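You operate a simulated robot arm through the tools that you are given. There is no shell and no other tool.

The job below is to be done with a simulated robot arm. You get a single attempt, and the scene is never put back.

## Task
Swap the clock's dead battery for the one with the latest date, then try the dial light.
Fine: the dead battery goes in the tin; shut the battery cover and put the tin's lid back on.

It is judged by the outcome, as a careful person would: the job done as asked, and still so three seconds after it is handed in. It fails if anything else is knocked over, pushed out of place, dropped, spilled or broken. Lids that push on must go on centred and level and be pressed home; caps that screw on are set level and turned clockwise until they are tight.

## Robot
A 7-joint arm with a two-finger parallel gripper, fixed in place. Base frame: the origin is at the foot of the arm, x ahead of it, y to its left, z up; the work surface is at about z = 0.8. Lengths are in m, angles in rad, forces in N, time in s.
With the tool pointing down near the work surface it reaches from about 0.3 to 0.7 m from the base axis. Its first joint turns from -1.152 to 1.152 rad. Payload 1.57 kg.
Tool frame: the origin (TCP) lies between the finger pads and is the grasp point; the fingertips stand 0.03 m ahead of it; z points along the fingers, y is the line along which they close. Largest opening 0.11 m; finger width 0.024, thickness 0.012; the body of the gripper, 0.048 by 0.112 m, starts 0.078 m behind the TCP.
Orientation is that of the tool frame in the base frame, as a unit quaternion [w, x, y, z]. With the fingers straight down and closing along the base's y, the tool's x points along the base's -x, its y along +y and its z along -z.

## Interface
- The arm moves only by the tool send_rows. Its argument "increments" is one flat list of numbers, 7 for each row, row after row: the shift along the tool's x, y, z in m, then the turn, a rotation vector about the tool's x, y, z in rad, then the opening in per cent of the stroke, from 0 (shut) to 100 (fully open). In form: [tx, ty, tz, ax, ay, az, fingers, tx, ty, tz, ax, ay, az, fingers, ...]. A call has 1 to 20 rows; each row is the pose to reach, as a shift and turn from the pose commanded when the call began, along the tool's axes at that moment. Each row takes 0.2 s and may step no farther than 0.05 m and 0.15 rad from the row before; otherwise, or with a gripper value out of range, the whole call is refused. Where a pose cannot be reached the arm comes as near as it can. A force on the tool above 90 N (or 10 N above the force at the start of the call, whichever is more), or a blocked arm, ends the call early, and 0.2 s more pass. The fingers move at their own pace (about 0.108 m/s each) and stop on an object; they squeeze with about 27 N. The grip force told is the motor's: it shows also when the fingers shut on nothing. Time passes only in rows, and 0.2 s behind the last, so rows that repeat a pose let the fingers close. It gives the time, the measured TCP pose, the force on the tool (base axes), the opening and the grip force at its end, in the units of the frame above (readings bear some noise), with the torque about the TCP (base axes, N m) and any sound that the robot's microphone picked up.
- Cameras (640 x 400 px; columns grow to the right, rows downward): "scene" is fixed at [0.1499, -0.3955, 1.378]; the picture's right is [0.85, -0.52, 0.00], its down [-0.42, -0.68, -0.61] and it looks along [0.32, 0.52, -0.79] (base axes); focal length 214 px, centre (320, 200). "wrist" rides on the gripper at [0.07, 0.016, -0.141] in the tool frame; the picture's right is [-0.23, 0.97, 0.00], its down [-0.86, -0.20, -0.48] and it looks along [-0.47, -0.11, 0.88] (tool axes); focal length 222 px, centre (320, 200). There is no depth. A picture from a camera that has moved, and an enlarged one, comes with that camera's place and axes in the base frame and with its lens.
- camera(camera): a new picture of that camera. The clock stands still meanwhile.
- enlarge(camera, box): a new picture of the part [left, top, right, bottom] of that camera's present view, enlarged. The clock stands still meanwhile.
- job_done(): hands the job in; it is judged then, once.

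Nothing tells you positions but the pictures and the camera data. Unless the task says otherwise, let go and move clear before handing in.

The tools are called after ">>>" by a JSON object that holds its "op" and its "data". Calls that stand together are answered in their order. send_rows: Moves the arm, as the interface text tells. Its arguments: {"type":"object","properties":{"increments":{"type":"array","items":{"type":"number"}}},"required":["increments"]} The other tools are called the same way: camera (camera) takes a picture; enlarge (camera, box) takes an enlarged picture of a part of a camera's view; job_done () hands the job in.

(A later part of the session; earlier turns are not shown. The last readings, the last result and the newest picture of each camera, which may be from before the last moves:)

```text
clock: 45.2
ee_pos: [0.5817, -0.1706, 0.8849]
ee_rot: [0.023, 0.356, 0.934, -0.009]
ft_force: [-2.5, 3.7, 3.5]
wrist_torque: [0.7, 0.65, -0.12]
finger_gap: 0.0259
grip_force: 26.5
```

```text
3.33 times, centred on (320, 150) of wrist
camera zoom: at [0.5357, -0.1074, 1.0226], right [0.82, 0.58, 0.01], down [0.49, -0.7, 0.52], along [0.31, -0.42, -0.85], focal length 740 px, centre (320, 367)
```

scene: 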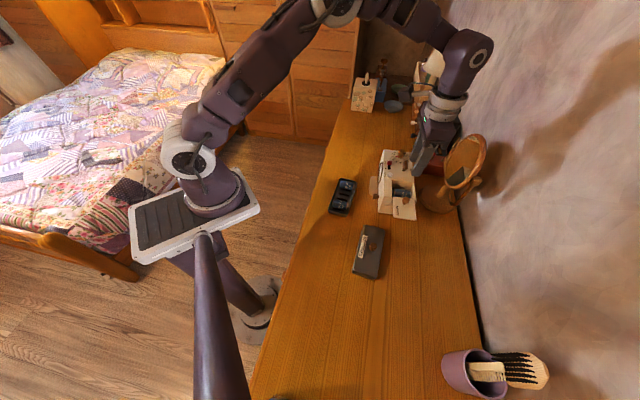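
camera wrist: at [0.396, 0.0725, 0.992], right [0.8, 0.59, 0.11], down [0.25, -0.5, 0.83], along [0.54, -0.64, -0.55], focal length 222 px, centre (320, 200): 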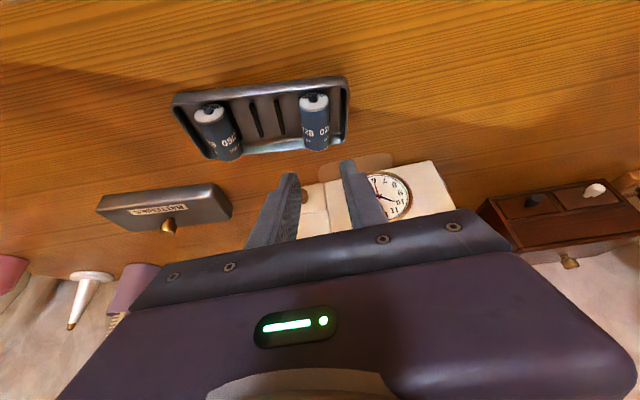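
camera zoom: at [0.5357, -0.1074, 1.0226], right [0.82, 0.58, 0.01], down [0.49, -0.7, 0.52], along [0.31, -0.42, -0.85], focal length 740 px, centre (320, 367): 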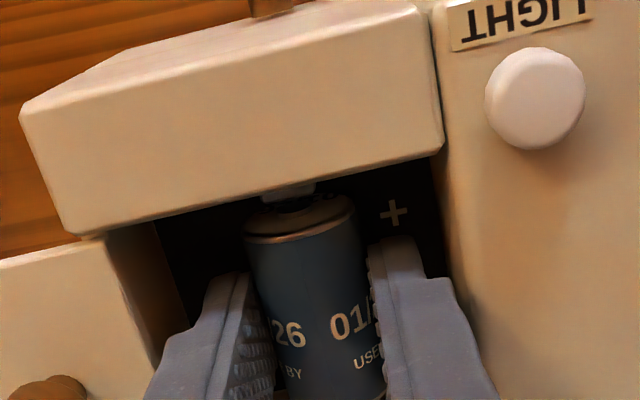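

The clock itself tilts with the cell, so the cell is locked in, not just sprung. I'll undo the tilt at once and release.

>>> {"op": "send_rows", "data": {"increments": [-0.0004, 0, 0.0006, 0, 0.025, 0, 10, -0.0008, 0, 0.0013, 0, 0.05, 0, 10, -0.0008, 0, 0.0013, 0, 0.05, 0, 10]}}

>>> {"op": "enlarge", "data": {"camera": "scene", "box": [372, 150, 432, 210]}}

```text
clock: 46.0
ee_pos: [0.583, -0.1723, 0.8839]
ee_rot: [0.0, 0.356, 0.934, -0.001]
ft_force: [2.0, -3.0, -4.7]
wrist_torque: [-0.3, -0.44, -0.49]
finger_gap: 0.0258
grip_force: 26.9
```

```text
6.67 times, centred on (402, 180) of scene
camera zoom: at [0.15, -0.3956, 1.3779], right [0.85, -0.52, 0.0], down [-0.42, -0.68, -0.61], along [0.32, 0.52, -0.79], focal length 1430 px, centre (-227, 333)
```

zoom: 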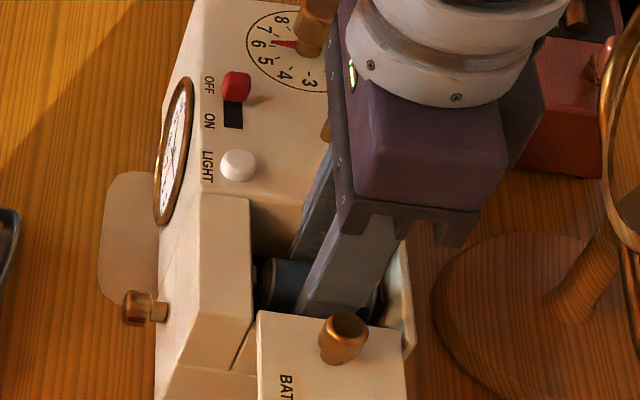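

The clock is back flat. A cell against a rear spring comes out by pushing toward the spring and lifting the + end. I had lifted the wrong end, which only jams it, so I'll try the + end gently with a slight push toward the − spring.

>>> {"op": "send_rows", "data": {"increments": [0, 0, 0, 0, 0, 0.015, 10, -0.002, 0, 0, 0, 0, 0.015, 10, -0.0028, 0, -0.0012, 0, 0.05, 0.015, 10]}}

>>> {"op": "enlarge", "data": {"camera": "scene", "box": [372, 150, 432, 210]}}

>>> {"op": "enlarge", "data": {"camera": "wrist", "box": [270, 90, 370, 210]}}

```text
clock: 46.8
ee_pos: [0.5873, -0.1738, 0.8854]
ee_rot: [-0.022, 0.364, 0.931, 0.009]
ft_force: [2.3, -0.7, -6.4]
wrist_torque: [-0.3, -0.4, -0.43]
finger_gap: 0.0257
grip_force: 26.8
```

```text
6.67 times, centred on (402, 180) of scene
camera zoom: at [0.1501, -0.3955, 1.3779], right [0.85, -0.52, 0.0], down [-0.42, -0.68, -0.61], along [0.32, 0.52, -0.79], focal length 1430 px, centre (-227, 333)
```

zoom: 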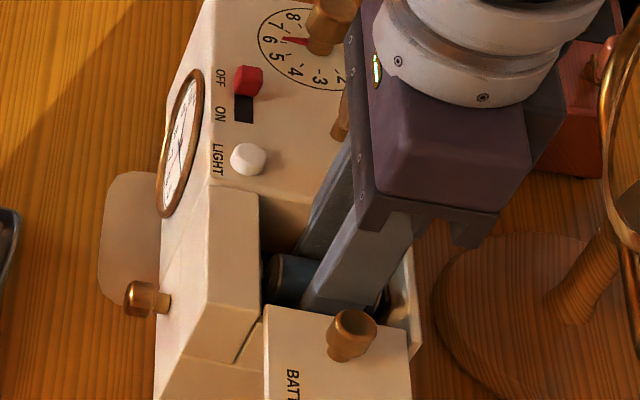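

```text
3.33 times, centred on (320, 150) of wrist
camera zoom: at [0.5504, -0.1196, 1.0297], right [0.83, 0.56, -0.01], down [0.51, -0.74, 0.44], along [0.24, -0.37, -0.9], focal length 740 px, centre (320, 367)
```

zoom: 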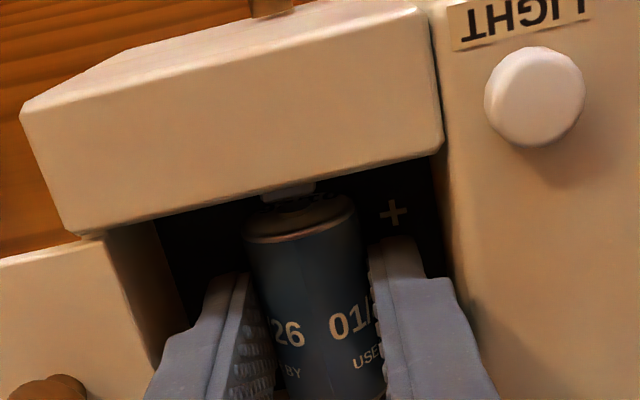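

The clock again moves as one with the cell, so there must be a lock. I'll undo this, let go of the cell and try the brass knob.

>>> {"op": "send_rows", "data": {"increments": [0.0004, 0, 0.0006, 0, -0.025, 0, 10, 0.0008, 0, 0.0012, 0, -0.05, 0, 10, 0.002, 0, 0.0012, 0, -0.05, 0, 10, 0.0028, 0, 0.0012, 0, -0.05, 0, 10]}}

>>> {"op": "enlarge", "data": {"camera": "scene", "box": [372, 150, 432, 210]}}

```text
clock: 47.8
ee_pos: [0.5829, -0.1719, 0.8835]
ee_rot: [0.001, 0.362, 0.932, 0.0]
ft_force: [2.3, -0.1, -6.4]
wrist_torque: [-0.23, -0.22, -0.18]
finger_gap: 0.0258
grip_force: 27.2
```

```text
6.67 times, centred on (402, 180) of scene
camera zoom: at [0.1501, -0.3955, 1.378], right [0.85, -0.52, 0.0], down [-0.42, -0.68, -0.61], along [0.32, 0.52, -0.79], focal length 1430 px, centre (-227, 333)
```

zoom: 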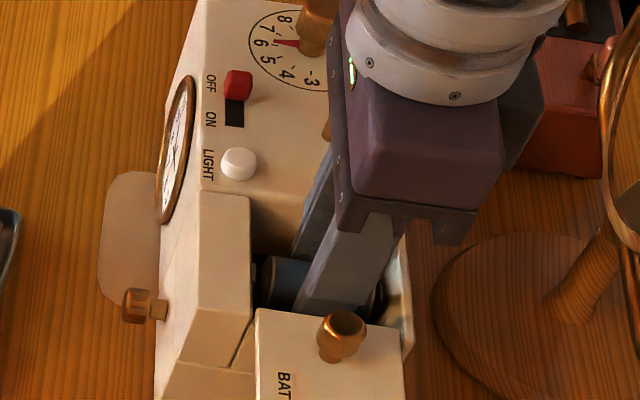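

The fingertips nearly touch the compartment floor, so I may be squeezing something fixed beside the cell, like the dark ribs in the tin. I'll release, grip about 10 mm higher so only the cell's waist is held, and try again.

>>> {"op": "send_rows", "data": {"increments": [0, 0, 0.001, 0, 0, 0, 10, 0, 0, 0.001, 0, 0, 0, 31, 0, 0, 0.001, 0, 0, 0, 31, 0, 0, -0.005, 0, 0, 0, 31, 0, 0, -0.009, 0, 0, 0, 31, 0, 0, -0.009, 0, 0, 0, 31]}}

>>> {"op": "enlarge", "data": {"camera": "wrist", "box": [270, 90, 370, 210]}}

>>> {"op": "send_rows", "data": {"increments": [0, 0, 0, 0, 0, 0, 10, 0, 0, 0, 0, 0, 0, 10, 0, 0, 0, 0, 0, 0, 10]}}

>>> {"op": "send_rows", "data": {"increments": [0, 0, -0.002, 0, 0, 0, 10, 0, 0, -0.005, 0, 0, 0, 10]}}

>>> {"op": "enlarge", "data": {"camera": "scene", "box": [372, 150, 432, 210]}}

>>> {"op": "enlarge", "data": {"camera": "wrist", "box": [270, 90, 370, 210]}}

```text
clock: 49.2
ee_pos: [0.5822, -0.1719, 0.8923]
ee_rot: [0.0, 0.364, 0.932, 0.0]
ft_force: [0.6, 0.8, -0.4]
wrist_torque: [-0.01, 0.0, 0.01]
finger_gap: 0.034
grip_force: 0.0
```

```text
3.33 times, centred on (320, 150) of wrist
camera zoom: at [0.5423, -0.1129, 1.0342], right [0.83, 0.56, 0.0], down [0.49, -0.73, 0.48], along [0.27, -0.4, -0.88], focal length 740 px, centre (320, 367)
```

zoom: 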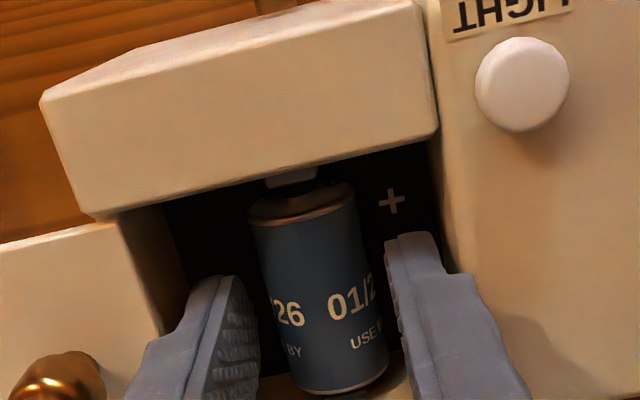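

```text
clock: 50.0
ee_pos: [0.5842, -0.1717, 0.8925]
ee_rot: [0.0, 0.363, 0.932, 0.0]
ft_force: [2.2, 2.5, 2.1]
wrist_torque: [0.11, -0.08, -0.03]
finger_gap: 0.0245
grip_force: 26.9
```

```text
clock: 50.6
ee_pos: [0.5828, -0.1728, 0.8975]
ee_rot: [0.0, 0.364, 0.931, 0.0]
ft_force: [0.5, 0.1, -0.8]
wrist_torque: [0.02, 0.01, 0.01]
finger_gap: 0.0247
grip_force: 27.2
```

```text
6.67 times, centred on (402, 180) of scene
camera zoom: at [0.1499, -0.3955, 1.378], right [0.85, -0.52, 0.0], down [-0.42, -0.68, -0.61], along [0.32, 0.52, -0.79], focal length 1430 px, centre (-227, 333)
```

zoom: 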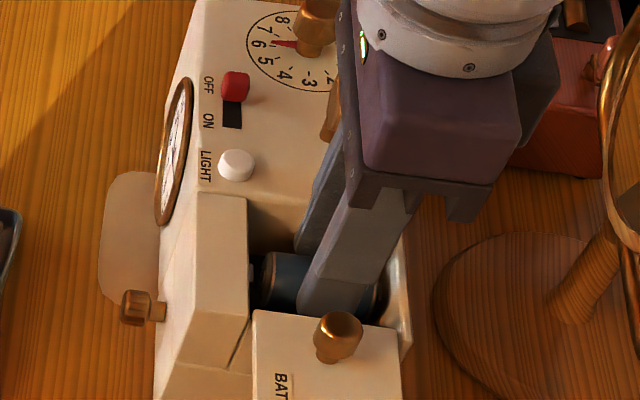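

```text
3.33 times, centred on (320, 150) of wrist
camera zoom: at [0.5421, -0.1131, 1.0394], right [0.83, 0.56, 0.0], down [0.49, -0.72, 0.48], along [0.27, -0.4, -0.88], focal length 740 px, centre (320, 367)
```

zoom: 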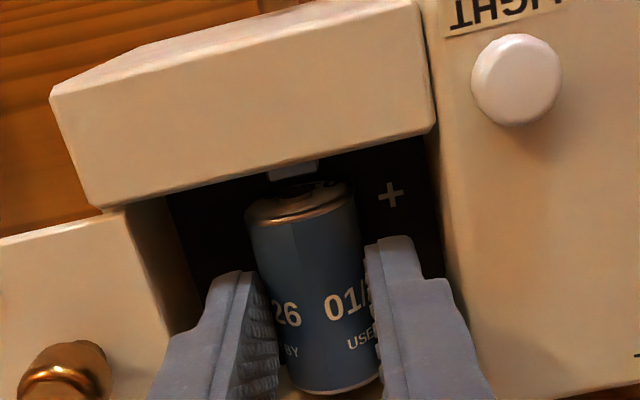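

That was it: the gap is now 24.5 mm (the cell's real diameter) and it lifts freely with almost no force while the clock stays still. I'll lift it clear.

>>> {"op": "send_rows", "data": {"increments": [0, 0, -0.01, 0, 0, 0, 10, 0, 0, -0.025, 0, 0, 0, 10, 0, 0, -0.05, 0, 0, 0, 10, 0, 0, -0.075, 0, 0, 0, 10]}}

>>> {"op": "camera", "data": {"camera": "scene"}}

>>> {"op": "enlarge", "data": {"camera": "scene", "box": [372, 130, 442, 210]}}

>>> {"op": "enlarge", "data": {"camera": "wrist", "box": [250, 60, 390, 210]}}

```text
clock: 51.6
ee_pos: [0.5833, -0.1714, 0.9739]
ee_rot: [0.0, 0.363, 0.932, 0.0]
ft_force: [-0.1, -0.2, -0.1]
wrist_torque: [0.0, 0.01, -0.01]
finger_gap: 0.0249
grip_force: 26.6
```

```text
taken
```

scene: 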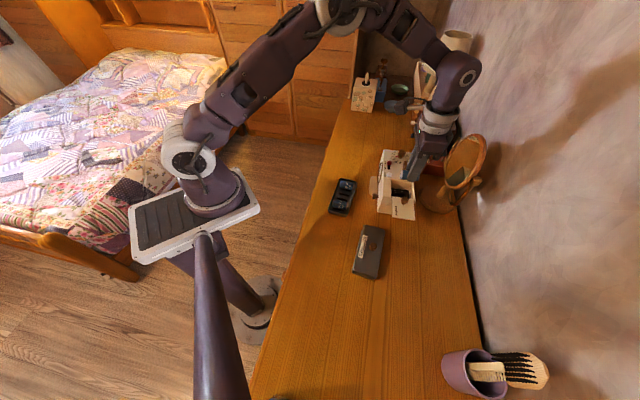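

```text
5.00 times, centred on (407, 170) of scene
camera zoom: at [0.1499, -0.3955, 1.378], right [0.85, -0.52, 0.0], down [-0.42, -0.68, -0.61], along [0.32, 0.52, -0.79], focal length 1072 px, centre (-115, 350)
```

zoom: 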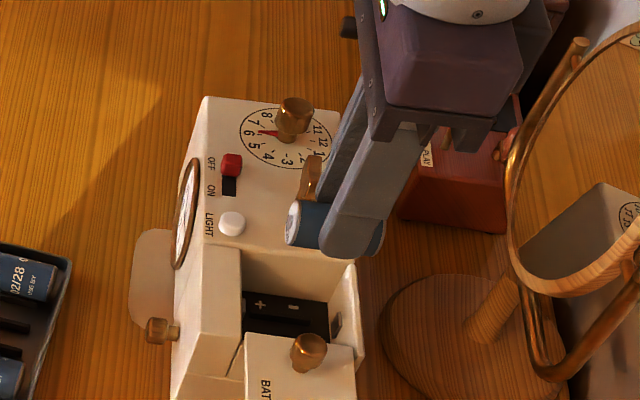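

```text
2.67 times, centred on (320, 135) of wrist
camera zoom: at [0.5431, -0.1131, 1.115], right [0.83, 0.56, 0.0], down [0.49, -0.73, 0.48], along [0.27, -0.4, -0.88], focal length 592 px, centre (320, 373)
```

zoom: 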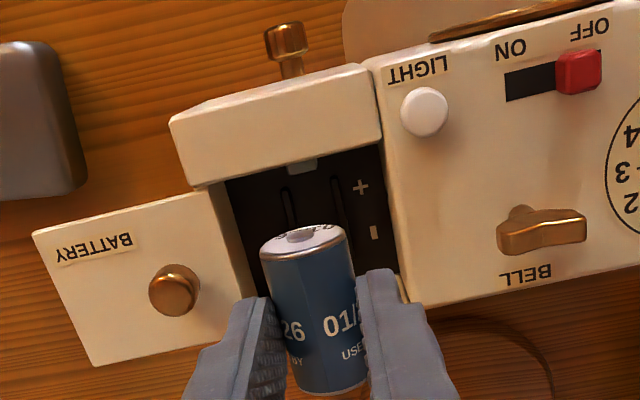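

The compartment does have two dark ribs, as I suspected. I'll carry the dead cell to above the tin's empty middle slot, turning slightly to match the tin.

>>> {"op": "send_rows", "data": {"increments": [0.04, -0.002, 0, 0, 0, 0.035, 10, 0.08, -0.004, 0, 0, 0, 0.07, 10, 0.12, -0.006, 0, 0, 0, 0.105, 10, 0.155, -0.008, 0, 0, 0, 0.144, 10, 0.171, -0.0085, 0.01, 0, 0, 0.144, 10, 0.171, -0.0085, 0.024, 0, 0, 0.144, 10, 0.171, -0.0085, 0.024, 0, 0, 0.144, 10]}}

>>> {"op": "camera", "data": {"camera": "wrist"}}

>>> {"op": "enlarge", "data": {"camera": "wrist", "box": [230, 50, 410, 210]}}

>>> {"op": "enlarge", "data": {"camera": "scene", "box": [315, 150, 375, 220]}}

```text
clock: 53.2
ee_pos: [0.4505, -0.0618, 0.9487]
ee_rot: [0.001, 0.429, 0.903, 0.0]
ft_force: [0.4, 0.5, -0.4]
wrist_torque: [0.01, -0.01, 0.01]
finger_gap: 0.0248
grip_force: 27.3
```

```text
taken
camera wrist: at [0.4197, 0.0023, 1.0899], right [0.9, 0.44, 0.0], down [0.39, -0.79, 0.48], along [0.21, -0.43, -0.88], focal length 222 px, centre (320, 200)
```

wrist: 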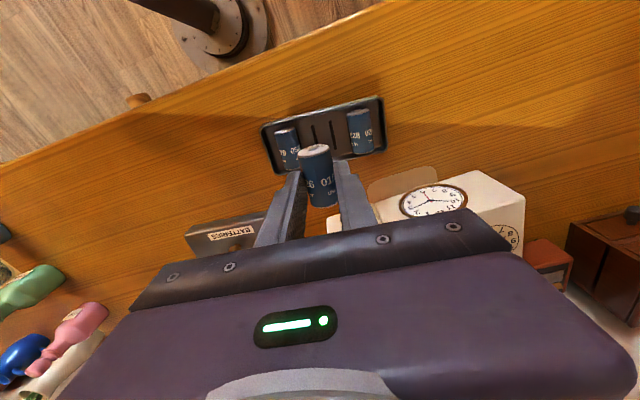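

```text
2.50 times, centred on (320, 130) of wrist
camera zoom: at [0.4197, 0.0023, 1.0899], right [0.9, 0.44, 0.0], down [0.39, -0.79, 0.48], along [0.21, -0.43, -0.88], focal length 555 px, centre (320, 375)
```

zoom: 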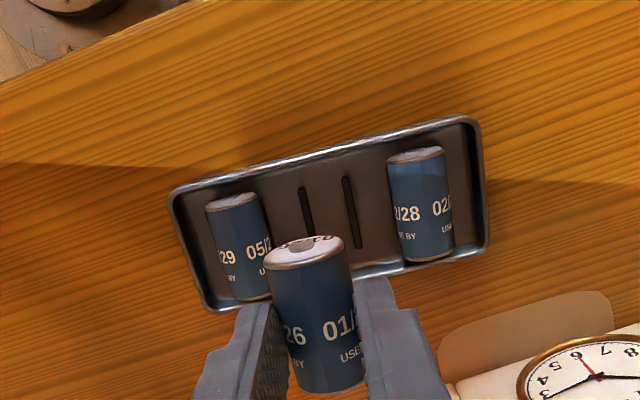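

```text
5.71 times, centred on (345, 185) of scene
camera zoom: at [0.1499, -0.3955, 1.378], right [0.85, -0.52, 0.0], down [-0.42, -0.68, -0.61], along [0.32, 0.52, -0.79], focal length 1226 px, centre (177, 286)
```

zoom: 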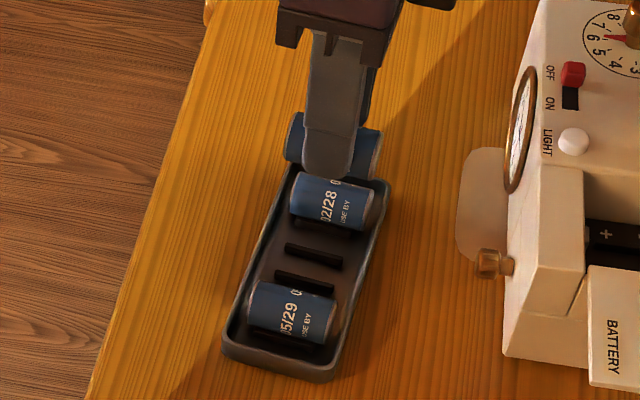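

The slot's centre is about 6.5 mm further along the tin's length than the tool, and the neighbours' + ends suggest a 2.5 mm shift across. I'll adjust and lower part way.

>>> {"op": "send_rows", "data": {"increments": [0.0025, 0.0066, 0.0, 0, 0, 0, 10, 0.0025, 0.0066, 0.03, 0, 0, 0, 10, 0.0025, 0.0066, 0.06, 0, 0, 0, 10, 0.0025, 0.0066, 0.075, 0, 0, 0, 10, 0.0025, 0.0066, 0.075, 0, 0, 0, 10]}}

>>> {"op": "enlarge", "data": {"camera": "wrist", "box": [230, 50, 410, 210]}}

>>> {"op": "enlarge", "data": {"camera": "scene", "box": [315, 150, 375, 220]}}

```text
clock: 54.4
ee_pos: [0.4557, -0.0564, 0.8739]
ee_rot: [0.0, 0.429, 0.903, -0.002]
ft_force: [-0.1, -0.5, -1.1]
wrist_torque: [-0.01, 0.03, 0.03]
finger_gap: 0.0248
grip_force: 26.7
```

```text
2.50 times, centred on (320, 130) of wrist
camera zoom: at [0.4235, 0.0077, 1.0147], right [0.9, 0.44, 0.0], down [0.39, -0.79, 0.48], along [0.21, -0.43, -0.88], focal length 555 px, centre (320, 375)
```

zoom: 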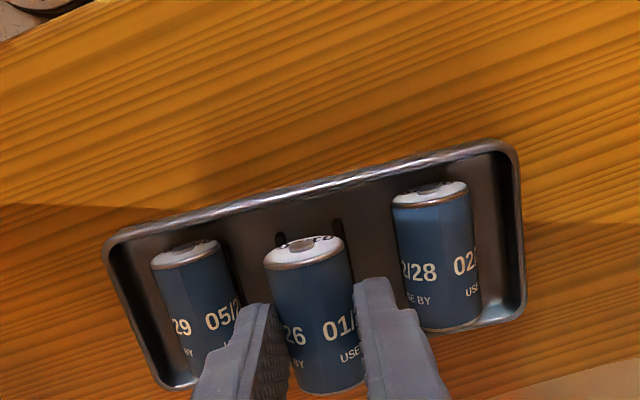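

```text
5.71 times, centred on (345, 185) of scene
camera zoom: at [0.1499, -0.3955, 1.378], right [0.85, -0.52, 0.0], down [-0.42, -0.68, -0.61], along [0.32, 0.52, -0.79], focal length 1226 px, centre (177, 286)
```

zoom: 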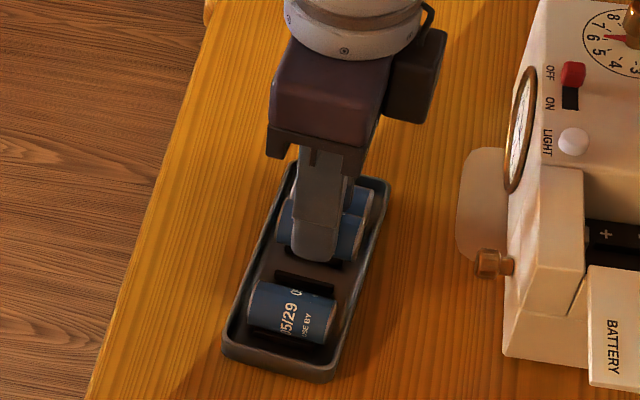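

>>> {"op": "enlarge", "data": {"camera": "wrist", "box": [290, 125, 350, 165]}}

```text
10.00 times, centred on (320, 145) of wrist
camera zoom: at [0.4235, 0.0077, 1.0147], right [0.9, 0.44, 0.0], down [0.39, -0.79, 0.48], along [0.21, -0.43, -0.88], focal length 2221 px, centre (320, 750)
```

zoom: 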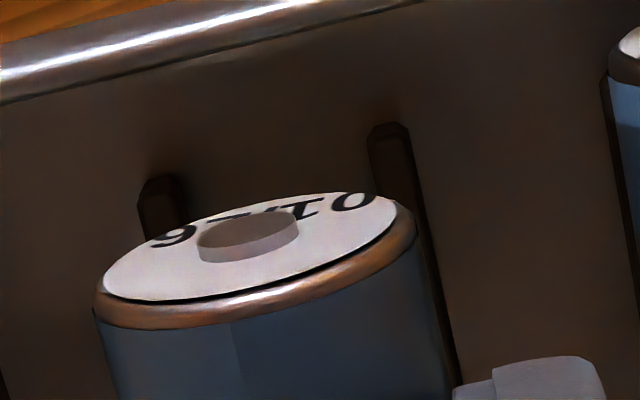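

The cell is centred over the middle ribs to within about 0.6 mm. I'll lower gently until contact.

>>> {"op": "send_rows", "data": {"increments": [0, 0.0005, 0.012, 0, 0, 0, 10, 0, 0.0005, 0.022, 0, 0, 0, 10, 0, 0.0005, 0.026, 0, 0, 0, 10]}}

>>> {"op": "enlarge", "data": {"camera": "scene", "box": [315, 150, 375, 220]}}

>>> {"op": "enlarge", "data": {"camera": "wrist", "box": [230, 50, 410, 210]}}

```text
clock: 55.2
ee_pos: [0.4554, -0.0552, 0.8482]
ee_rot: [0.001, 0.429, 0.903, -0.001]
ft_force: [-1.6, 0.8, 20.5]
wrist_torque: [0.01, 0.19, 0.06]
finger_gap: 0.0248
grip_force: 26.6
```

```text
5.71 times, centred on (345, 185) of scene
camera zoom: at [0.1496, -0.3954, 1.378], right [0.85, -0.52, 0.0], down [-0.42, -0.68, -0.61], along [0.32, 0.52, -0.79], focal length 1226 px, centre (177, 286)
```

zoom: 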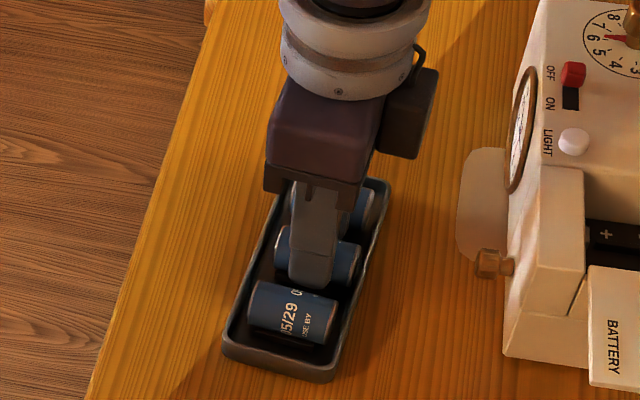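

```text
2.50 times, centred on (320, 130) of wrist
camera zoom: at [0.4235, 0.008, 0.9895], right [0.9, 0.44, 0.0], down [0.39, -0.79, 0.48], along [0.21, -0.43, -0.88], focal length 555 px, centre (320, 375)
```

zoom: 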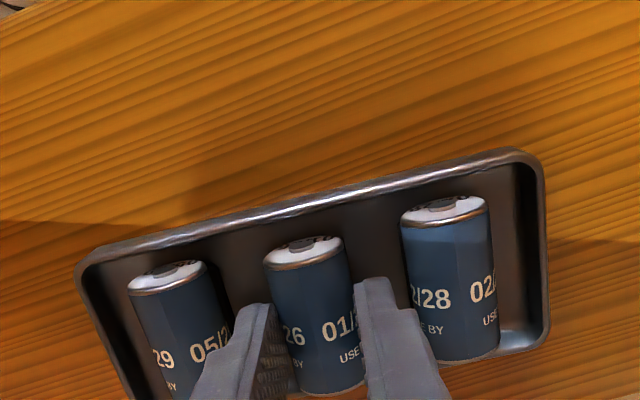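

Contact at 20 N with the cell level with its neighbours. I'll ease off, open slightly (the neighbours are close), and rise.

>>> {"op": "send_rows", "data": {"increments": [0, 0, -0.001, 0, 0, 0, 10, 0, 0, -0.001, 0, 0, 0, 29, 0, 0, -0.001, 0, 0, 0, 29, 0, 0, -0.015, 0, 0, 0, 29, 0, 0, -0.04, 0, 0, 0, 29, 0, 0, -0.08, 0, 0, 0, 29]}}

>>> {"op": "enlarge", "data": {"camera": "wrist", "box": [230, 50, 410, 210]}}

>>> {"op": "enlarge", "data": {"camera": "scene", "box": [315, 150, 375, 220]}}

```text
clock: 56.6
ee_pos: [0.4555, -0.0548, 0.9277]
ee_rot: [0.0, 0.43, 0.903, -0.001]
ft_force: [0.0, 0.4, 0.3]
wrist_torque: [-0.01, 0.02, -0.01]
finger_gap: 0.0318
grip_force: 0.1
```

```text
2.50 times, centred on (320, 130) of wrist
camera zoom: at [0.4235, 0.009, 1.0694], right [0.9, 0.44, 0.0], down [0.39, -0.79, 0.48], along [0.21, -0.43, -0.88], focal length 555 px, centre (320, 375)
```

zoom: 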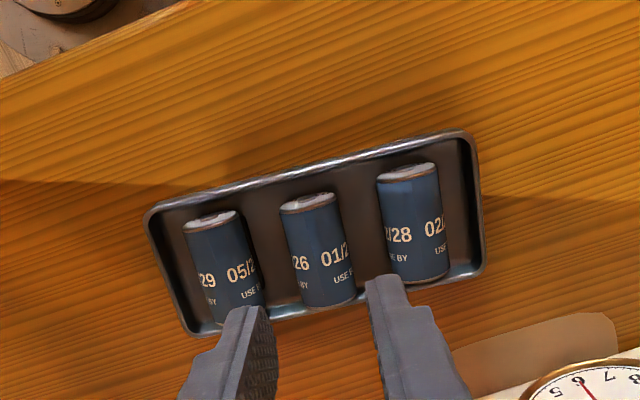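

```text
5.71 times, centred on (345, 185) of scene
camera zoom: at [0.1499, -0.3955, 1.378], right [0.85, -0.52, 0.0], down [-0.42, -0.68, -0.61], along [0.32, 0.52, -0.79], focal length 1226 px, centre (177, 286)
```

zoom: 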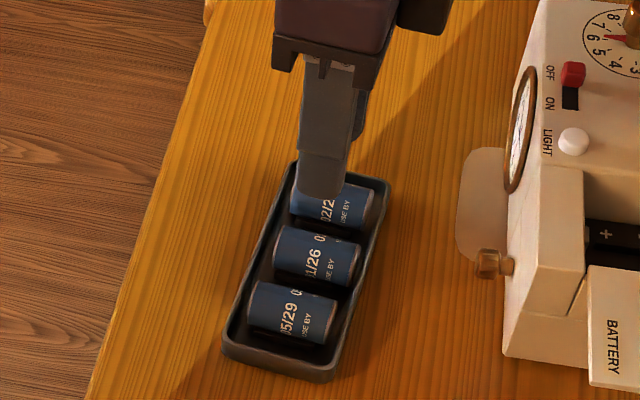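

The dead cell sits neatly in the middle slot. Before taking the 05/29 cell at the tin's end, I need the rim height and the room beside it.

>>> {"op": "enlarge", "data": {"camera": "scene", "box": [332, 190, 362, 220]}}

>>> {"op": "enlarge", "data": {"camera": "wrist", "box": [280, 125, 350, 195]}}

```text
13.33 times, centred on (347, 205) of scene
camera zoom: at [0.1499, -0.3955, 1.378], right [0.85, -0.52, 0.0], down [-0.42, -0.68, -0.61], along [0.32, 0.52, -0.79], focal length 2860 px, centre (-40, 133)
```

zoom: 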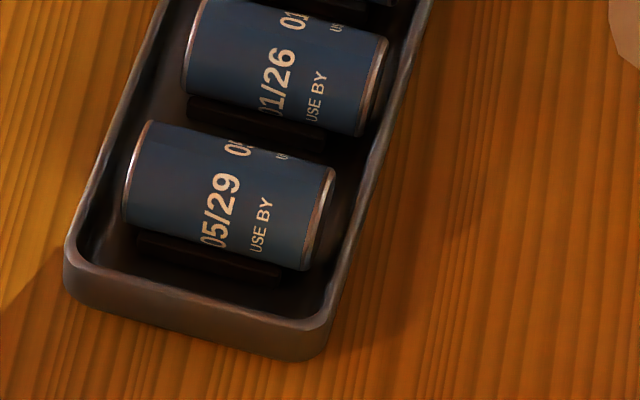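

```text
5.71 times, centred on (315, 160) of wrist
camera zoom: at [0.4235, 0.009, 1.0694], right [0.9, 0.44, 0.0], down [0.39, -0.79, 0.48], along [0.21, -0.43, -0.88], focal length 1269 px, centre (349, 429)
```

zoom: 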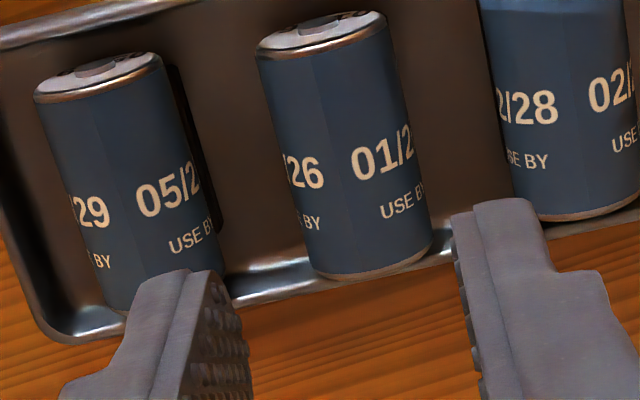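

The rim is at about z 0.817, so the fingertips must stay just above it. Gripping at TCP z ≈ 0.850 still reaches the cell's waist (axis ≈ 0.823). I'll shift 44.6 mm along the tin to the 05/29 cell and come down part way.

>>> {"op": "send_rows", "data": {"increments": [0.0015, -0.0446, 0, 0, 0, 0, 28, 0.0015, -0.0446, 0.025, 0, 0, 0, 28, 0.0015, -0.0446, 0.05, 0, 0, 0, 28, 0.0015, -0.0446, 0.05, 0, 0, 0, 28]}}

>>> {"op": "enlarge", "data": {"camera": "wrist", "box": [270, 100, 370, 200]}}

>>> {"op": "enlarge", "data": {"camera": "scene", "box": [325, 165, 375, 220]}}

```text
clock: 57.6
ee_pos: [0.4192, -0.0816, 0.8779]
ee_rot: [-0.001, 0.428, 0.904, -0.001]
ft_force: [0.7, 0.9, -0.1]
wrist_torque: [0.0, -0.01, 0.02]
finger_gap: 0.0307
grip_force: 0.0
```

```text
4.00 times, centred on (320, 150) of wrist
camera zoom: at [0.3883, -0.0181, 1.0188], right [0.9, 0.44, 0.0], down [0.39, -0.79, 0.48], along [0.21, -0.43, -0.88], focal length 888 px, centre (320, 400)
```

zoom: 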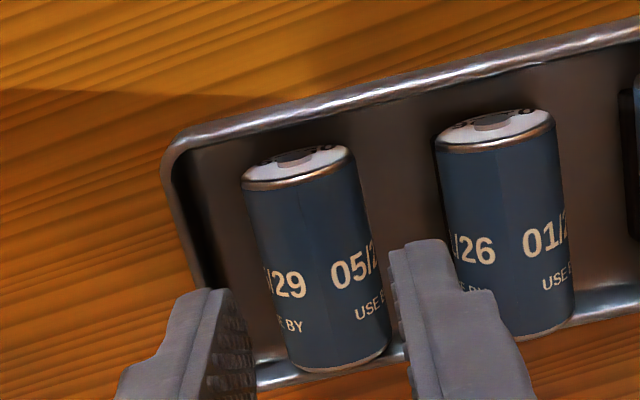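

```text
7.27 times, centred on (350, 192) of scene
camera zoom: at [0.1499, -0.3955, 1.378], right [0.85, -0.52, 0.0], down [-0.42, -0.68, -0.61], along [0.32, 0.52, -0.79], focal length 1560 px, centre (102, 254)
```

zoom: 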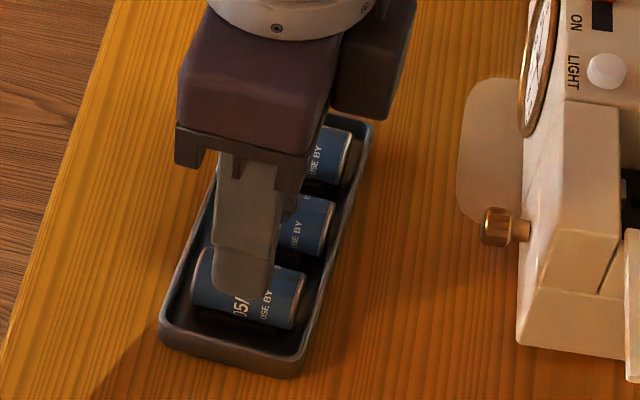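

The fingers straddle the 05/29 cell evenly. I'll descend to about z 0.850 and close.

>>> {"op": "send_rows", "data": {"increments": [0, -0.0004, 0.015, 0, 0, 0, 28, 0, -0.0004, 0.0275, 0, 0, 0, 28, 0, -0.0004, 0.0275, 0, 0, 0, 28]}}

>>> {"op": "enlarge", "data": {"camera": "wrist", "box": [270, 100, 370, 200]}}

>>> {"op": "enlarge", "data": {"camera": "scene", "box": [325, 165, 375, 220]}}

```text
clock: 58.4
ee_pos: [0.4194, -0.0831, 0.8498]
ee_rot: [0.0, 0.429, 0.903, -0.001]
ft_force: [0.6, 0.2, -0.5]
wrist_torque: [0.01, 0.02, -0.01]
finger_gap: 0.031
grip_force: 0.0
```

```text
4.00 times, centred on (320, 150) of wrist
camera zoom: at [0.388, -0.0187, 0.9914], right [0.9, 0.44, 0.0], down [0.39, -0.79, 0.48], along [0.21, -0.43, -0.88], focal length 888 px, centre (320, 400)
```

zoom: 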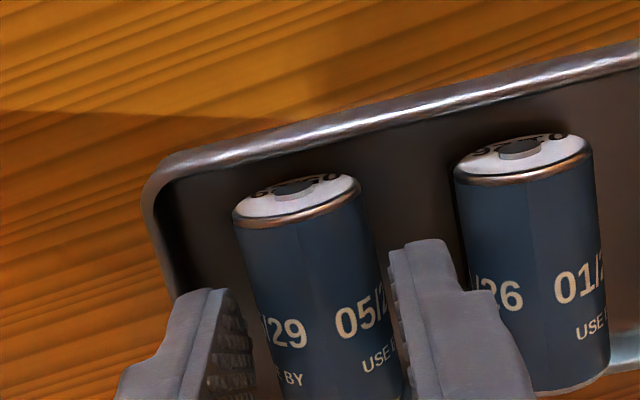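

```text
7.27 times, centred on (350, 192) of scene
camera zoom: at [0.1499, -0.3955, 1.378], right [0.85, -0.52, 0.0], down [-0.42, -0.68, -0.61], along [0.32, 0.52, -0.79], focal length 1560 px, centre (102, 254)
```

zoom: 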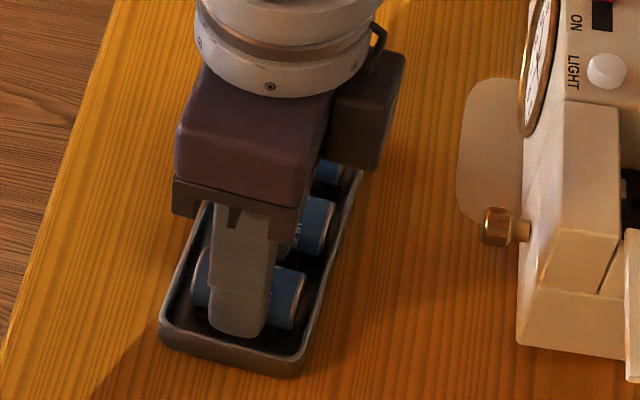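

>>> {"op": "send_rows", "data": {"increments": [0, 0, 0, 0, 0, 0, 10, 0, 0, 0, 0, 0, 0, 10, 0, 0, 0, 0, 0, 0, 10]}}

>>> {"op": "send_rows", "data": {"increments": [0, 0, -0.003, 0, 0, 0, 10, 0, 0, -0.008, 0, 0, 0, 10]}}

>>> {"op": "enlarge", "data": {"camera": "wrist", "box": [270, 100, 370, 200]}}

>>> {"op": "enlarge", "data": {"camera": "scene", "box": [325, 165, 375, 220]}}

```text
clock: 59.2
ee_pos: [0.4196, -0.0837, 0.85]
ee_rot: [0.0, 0.429, 0.903, -0.001]
ft_force: [1.1, 1.0, 1.5]
wrist_torque: [0.02, -0.06, -0.02]
finger_gap: 0.0247
grip_force: 25.9
```

```text
clock: 59.8
ee_pos: [0.4186, -0.0834, 0.859]
ee_rot: [0.0, 0.43, 0.903, -0.002]
ft_force: [-0.6, 0.2, -0.9]
wrist_torque: [-0.03, 0.0, 0.0]
finger_gap: 0.0244
grip_force: 27.3
```

```text
4.00 times, centred on (320, 150) of wrist
camera zoom: at [0.3879, -0.0188, 1.0001], right [0.9, 0.44, 0.0], down [0.39, -0.79, 0.48], along [0.21, -0.43, -0.88], focal length 888 px, centre (320, 400)
```

zoom: 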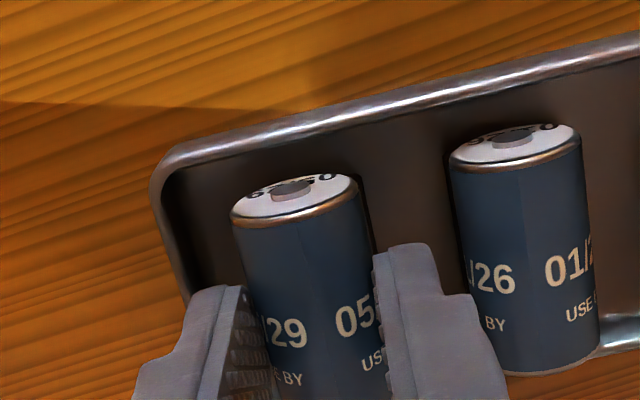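

```text
7.27 times, centred on (350, 192) of scene
camera zoom: at [0.1499, -0.3955, 1.378], right [0.85, -0.52, 0.0], down [-0.42, -0.68, -0.61], along [0.32, 0.52, -0.79], focal length 1560 px, centre (102, 254)
```

zoom: 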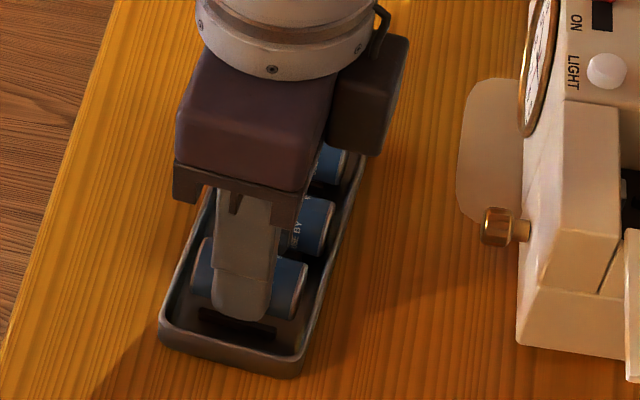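

The 05/29 cell is lifted, with its + end facing the same way it must face in the clock. I'll raise it and carry it over the compartment, turning back to the clock's angle.

>>> {"op": "send_rows", "data": {"increments": [0, 0, -0.045, 0, 0, 0, 10, 0, 0, -0.09, 0, 0, 0, 10, 0, 0, -0.115, 0, 0, 0, 10, -0.04, 0.0165, -0.115, 0, 0, -0.036, 10, -0.08, 0.033, -0.115, 0, 0, -0.072, 10, -0.12, 0.05, -0.115, 0, 0, -0.108, 10, -0.155, 0.064, -0.115, 0, 0, -0.144, 10, -0.1732, 0.0714, -0.115, 0, 0, -0.144, 10, -0.1732, 0.0714, -0.115, 0, 0, -0.144, 10]}}

>>> {"op": "camera", "data": {"camera": "scene"}}

>>> {"op": "enlarge", "data": {"camera": "wrist", "box": [250, 60, 390, 210]}}

>>> {"op": "enlarge", "data": {"camera": "scene", "box": [372, 130, 442, 210]}}

```text
clock: 61.8
ee_pos: [0.5847, -0.1727, 0.9732]
ee_rot: [-0.001, 0.362, 0.932, 0.0]
ft_force: [0.6, -0.3, -0.9]
wrist_torque: [-0.02, 0.02, 0.03]
finger_gap: 0.0244
grip_force: 27.1
```

```text
taken
```

scene: 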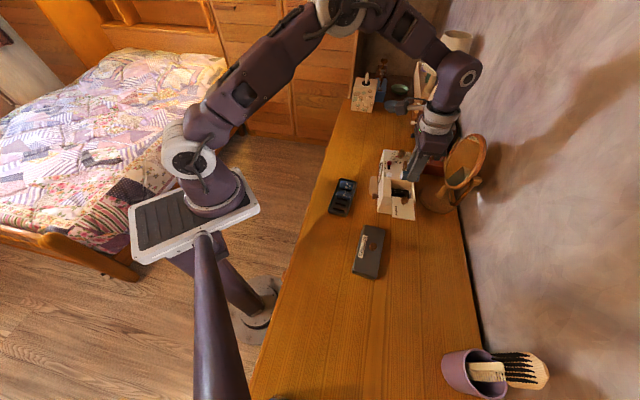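

```text
2.67 times, centred on (320, 135) of wrist
camera zoom: at [0.5442, -0.1137, 1.1144], right [0.83, 0.56, 0.0], down [0.5, -0.73, 0.48], along [0.27, -0.4, -0.88], focal length 592 px, centre (320, 373)
```

zoom: 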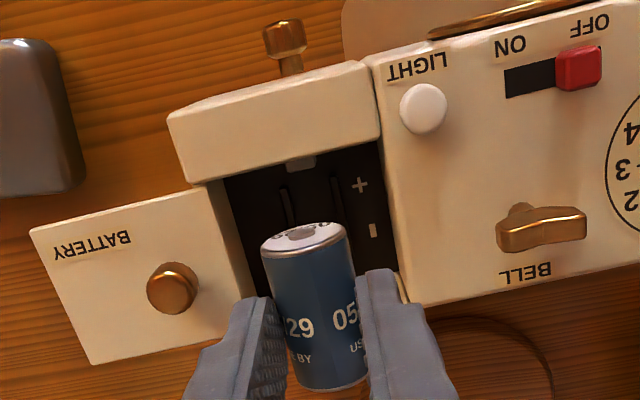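

```text
5.00 times, centred on (407, 170) of scene
camera zoom: at [0.1499, -0.3955, 1.378], right [0.85, -0.52, 0.0], down [-0.42, -0.68, -0.61], along [0.32, 0.52, -0.79], focal length 1072 px, centre (-115, 350)
```

zoom: 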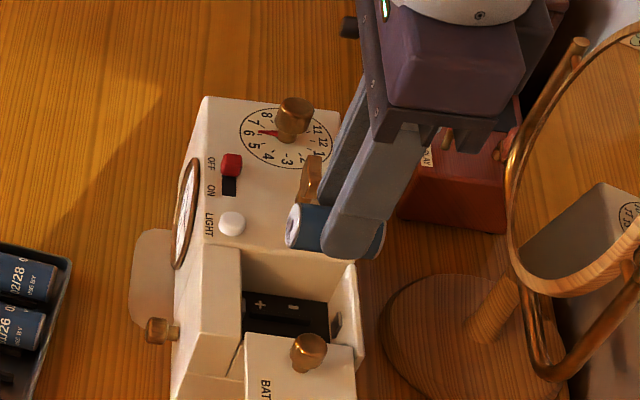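

The view matches the one right after I took the dead cell out, to within about 1 mm, and + faces the front plate. I'll apply a small correction and lower it toward the ribs.

>>> {"op": "send_rows", "data": {"increments": [0.0004, -0.0005, 0.03, 0, 0, 0, 10, 0.0004, -0.0005, 0.055, 0, 0, 0, 10, 0.0004, -0.0005, 0.068, 0, 0, 0, 10, 0.0004, -0.0005, 0.068, 0, 0, 0, 10]}}

>>> {"op": "enlarge", "data": {"camera": "wrist", "box": [270, 90, 370, 210]}}

>>> {"op": "enlarge", "data": {"camera": "scene", "box": [372, 150, 432, 210]}}

```text
clock: 62.8
ee_pos: [0.5826, -0.1727, 0.905]
ee_rot: [0.0, 0.363, 0.932, -0.001]
ft_force: [0.2, 0.9, -0.3]
wrist_torque: [-0.02, 0.02, 0.0]
finger_gap: 0.0244
grip_force: 27.6
```

```text
3.33 times, centred on (320, 150) of wrist
camera zoom: at [0.5429, -0.1132, 1.0468], right [0.83, 0.56, 0.0], down [0.49, -0.73, 0.48], along [0.27, -0.4, -0.88], focal length 740 px, centre (320, 367)
```

zoom: 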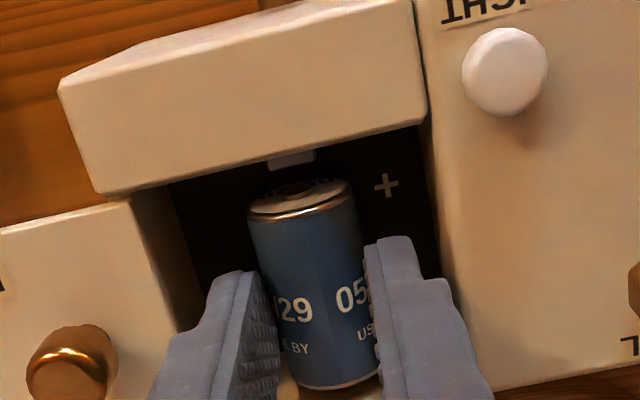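

```text
6.67 times, centred on (402, 180) of scene
camera zoom: at [0.1499, -0.3955, 1.378], right [0.85, -0.52, 0.0], down [-0.42, -0.68, -0.61], along [0.32, 0.52, -0.79], focal length 1430 px, centre (-227, 333)
```

zoom: 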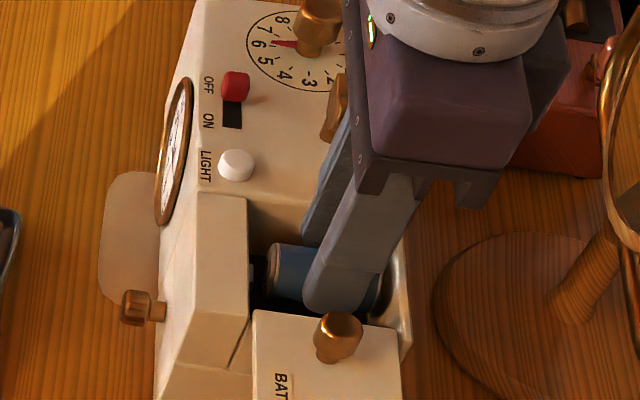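

It's entering cleanly with no contact force. I'll lower the last centimetre in small steps.

>>> {"op": "send_rows", "data": {"increments": [0, 0, 0.004, 0, 0, 0, 10, 0, 0, 0.008, 0, 0, 0, 10, 0, 0, 0.01, 0, 0, 0, 10]}}

>>> {"op": "enlarge", "data": {"camera": "wrist", "box": [270, 90, 370, 210]}}

>>> {"op": "enlarge", "data": {"camera": "scene", "box": [372, 150, 432, 210]}}

```text
clock: 63.6
ee_pos: [0.5847, -0.1726, 0.8953]
ee_rot: [0.0, 0.363, 0.932, -0.001]
ft_force: [0.1, 1.6, 2.1]
wrist_torque: [0.02, -0.02, 0.05]
finger_gap: 0.0242
grip_force: 26.5
```

```text
3.33 times, centred on (320, 150) of wrist
camera zoom: at [0.5428, -0.1135, 1.0366], right [0.83, 0.56, 0.0], down [0.49, -0.72, 0.48], along [0.27, -0.4, -0.88], focal length 740 px, centre (320, 367)
```

zoom: 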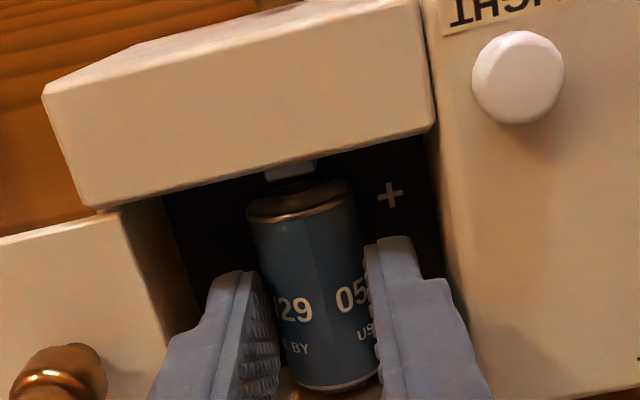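

```text
6.67 times, centred on (402, 180) of scene
camera zoom: at [0.1499, -0.3954, 1.378], right [0.85, -0.52, 0.0], down [-0.42, -0.68, -0.61], along [0.32, 0.52, -0.79], focal length 1430 px, centre (-227, 333)
```

zoom: 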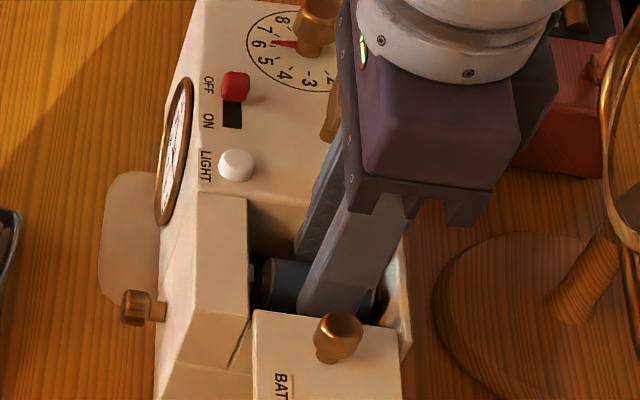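

>>> {"op": "send_rows", "data": {"increments": [0, 0, 0.001, 0, 0, 0, 10, 0, 0, 0.002, 0, 0, 0, 10]}}

```text
clock: 64.2
ee_pos: [0.5843, -0.1731, 0.895]
ee_rot: [0.001, 0.364, 0.932, 0.0]
ft_force: [-1.5, 3.2, 25.5]
wrist_torque: [0.16, 0.2, -0.01]
finger_gap: 0.0246
grip_force: 27.2
```

The cell is seated (firm 25 N on the ribs). I'll ease off, release and check from above.

>>> {"op": "send_rows", "data": {"increments": [0, 0, -0.0015, 0, 0, 0, 10, 0, 0, -0.0015, 0, 0, 0, 30, 0, 0, -0.0015, 0, 0, 0, 30, 0, 0, -0.02, 0, 0, 0, 30, 0, 0, -0.05, 0, 0, 0, 30, 0, 0, -0.08, 0, 0, 0, 30]}}

>>> {"op": "enlarge", "data": {"camera": "wrist", "box": [270, 80, 370, 200]}}

>>> {"op": "enlarge", "data": {"camera": "scene", "box": [372, 150, 432, 210]}}

>>> {"op": "enlarge", "data": {"camera": "scene", "box": [395, 180, 415, 200]}}

```text
clock: 65.6
ee_pos: [0.5836, -0.1711, 0.9731]
ee_rot: [0.0, 0.363, 0.932, -0.001]
ft_force: [0.3, 0.7, 0.6]
wrist_torque: [-0.02, -0.01, 0.0]
finger_gap: 0.0331
grip_force: 0.1
```

```text
3.33 times, centred on (320, 140) of wrist
camera zoom: at [0.5433, -0.1124, 1.1153], right [0.83, 0.56, 0.0], down [0.5, -0.73, 0.48], along [0.27, -0.4, -0.88], focal length 740 px, centre (320, 400)
```

zoom: 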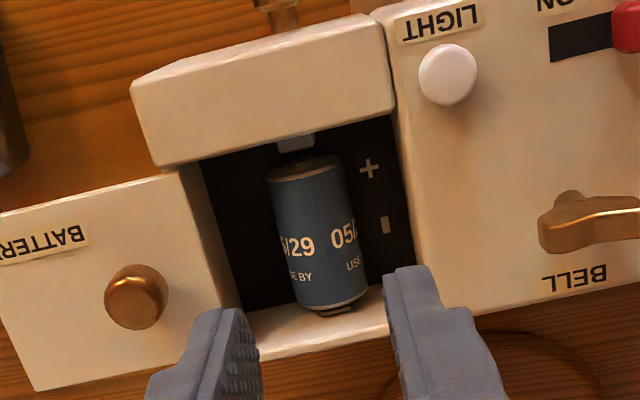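

```text
6.67 times, centred on (402, 180) of scene
camera zoom: at [0.1499, -0.3955, 1.378], right [0.85, -0.52, 0.0], down [-0.42, -0.68, -0.61], along [0.32, 0.52, -0.79], focal length 1430 px, centre (-227, 333)
```

zoom: 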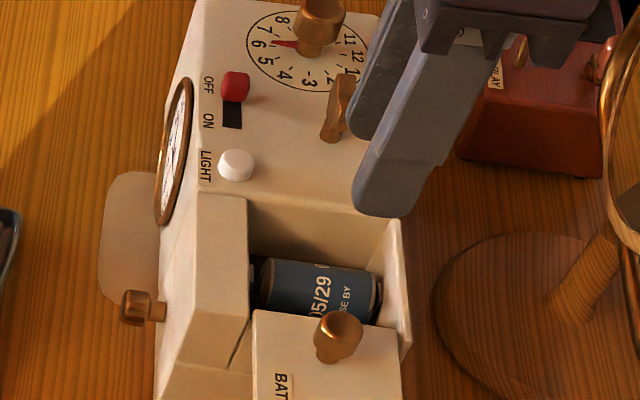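

```text
16.00 times, centred on (405, 190) of scene
camera zoom: at [0.1499, -0.3955, 1.378], right [0.85, -0.52, 0.0], down [-0.42, -0.68, -0.61], along [0.32, 0.52, -0.79], focal length 3432 px, centre (-1040, 360)
```

zoom: 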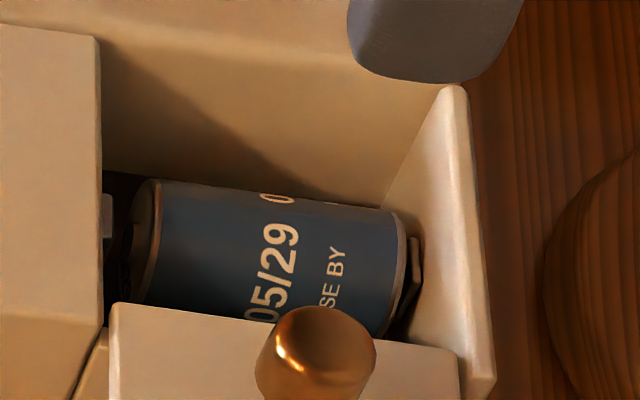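

The 05/29 cell sits exactly as the old one did, + to the front. Now I'll shut the cover, moving over its knob at about (0.540, -0.207) and gripping along the sliding direction.

>>> {"op": "send_rows", "data": {"increments": [0.004, -0.028, 0, 0, 0, 0, 45, 0.008, -0.0556, 0, 0, 0, 0, 45, 0.008, -0.0556, 0.01, 0, 0, 0, 45]}}

>>> {"op": "enlarge", "data": {"camera": "wrist", "box": [260, 80, 380, 210]}}

>>> {"op": "enlarge", "data": {"camera": "scene", "box": [372, 150, 432, 220]}}

```text
clock: 66.4
ee_pos: [0.539, -0.2075, 0.964]
ee_rot: [0.0, 0.363, 0.932, 0.0]
ft_force: [-0.9, 0.8, -0.8]
wrist_torque: [-0.01, -0.03, 0.0]
finger_gap: 0.0493
grip_force: 0.0
```

```text
3.08 times, centred on (320, 145) of wrist
camera zoom: at [0.4991, -0.1484, 1.1049], right [0.83, 0.56, 0.0], down [0.5, -0.72, 0.48], along [0.27, -0.4, -0.88], focal length 684 px, centre (320, 369)
```

zoom: 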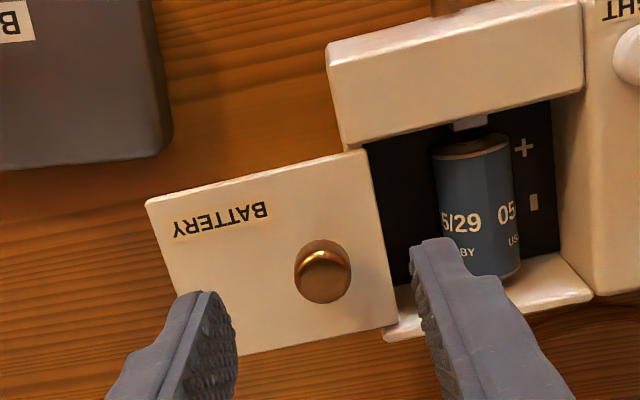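

```text
5.71 times, centred on (402, 185) of scene
camera zoom: at [0.1499, -0.3955, 1.378], right [0.85, -0.52, 0.0], down [-0.42, -0.68, -0.61], along [0.32, 0.52, -0.79], focal length 1226 px, centre (-149, 286)
```

zoom: 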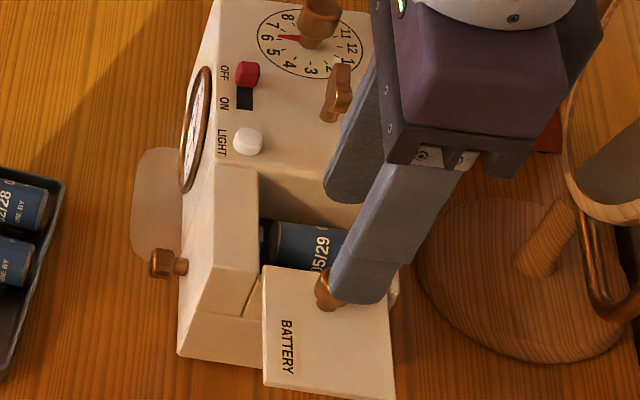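

The knob is centred between the fingers. I'll descend, close on it, then slide the cover back.

>>> {"op": "send_rows", "data": {"increments": [0, 0, 0.02, 0, 0, 0, 45, 0, 0, 0.035, 0, 0, 0, 45, 0, 0, 0.0395, 0, 0, 0, 45, 0, 0, 0.0395, 0, 0, 0, 20, 0, 0, 0.0395, 0, 0, 0, 5, 0, 0, 0.0395, 0, 0, 0, 5]}}

>>> {"op": "enlarge", "data": {"camera": "scene", "box": [372, 150, 432, 220]}}

```text
clock: 67.8
ee_pos: [0.5389, -0.2075, 0.9232]
ee_rot: [-0.001, 0.363, 0.932, 0.0]
ft_force: [0.0, 0.3, -0.8]
wrist_torque: [0.02, -0.05, 0.0]
finger_gap: 0.017
grip_force: 27.3
```

```text
5.71 times, centred on (402, 185) of scene
camera zoom: at [0.15, -0.3955, 1.378], right [0.85, -0.52, 0.0], down [-0.42, -0.68, -0.61], along [0.32, 0.52, -0.79], focal length 1226 px, centre (-149, 286)
```

zoom: 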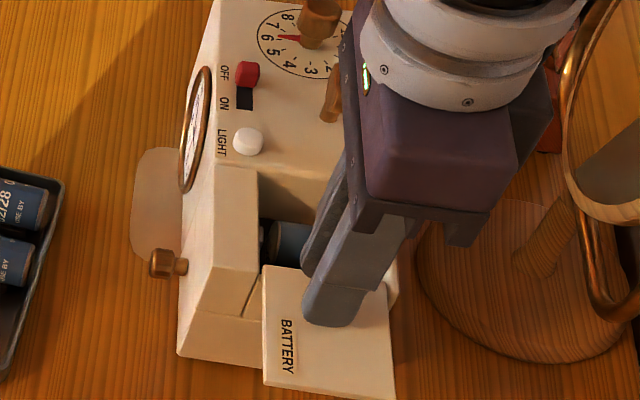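

>>> {"op": "send_rows", "data": {"increments": [0, 0.006, 0, 0, 0, 0, 5, 0, 0.012, 0, 0, 0, 0, 5, 0, 0.018, 0, 0, 0, 0, 5]}}

>>> {"op": "enlarge", "data": {"camera": "scene", "box": [372, 150, 432, 220]}}

```text
clock: 68.6
ee_pos: [0.552, -0.1936, 0.9247]
ee_rot: [0.0, 0.363, 0.932, -0.001]
ft_force: [-1.4, -0.1, 0.2]
wrist_torque: [-0.01, -0.04, 0.0]
finger_gap: 0.0172
grip_force: 27.5
```

```text
5.71 times, centred on (402, 185) of scene
camera zoom: at [0.15, -0.3955, 1.378], right [0.85, -0.52, 0.0], down [-0.42, -0.68, -0.61], along [0.32, 0.52, -0.79], focal length 1226 px, centre (-149, 286)
```

zoom: 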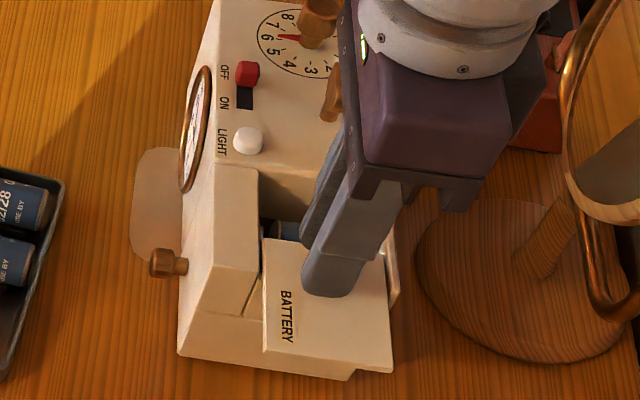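

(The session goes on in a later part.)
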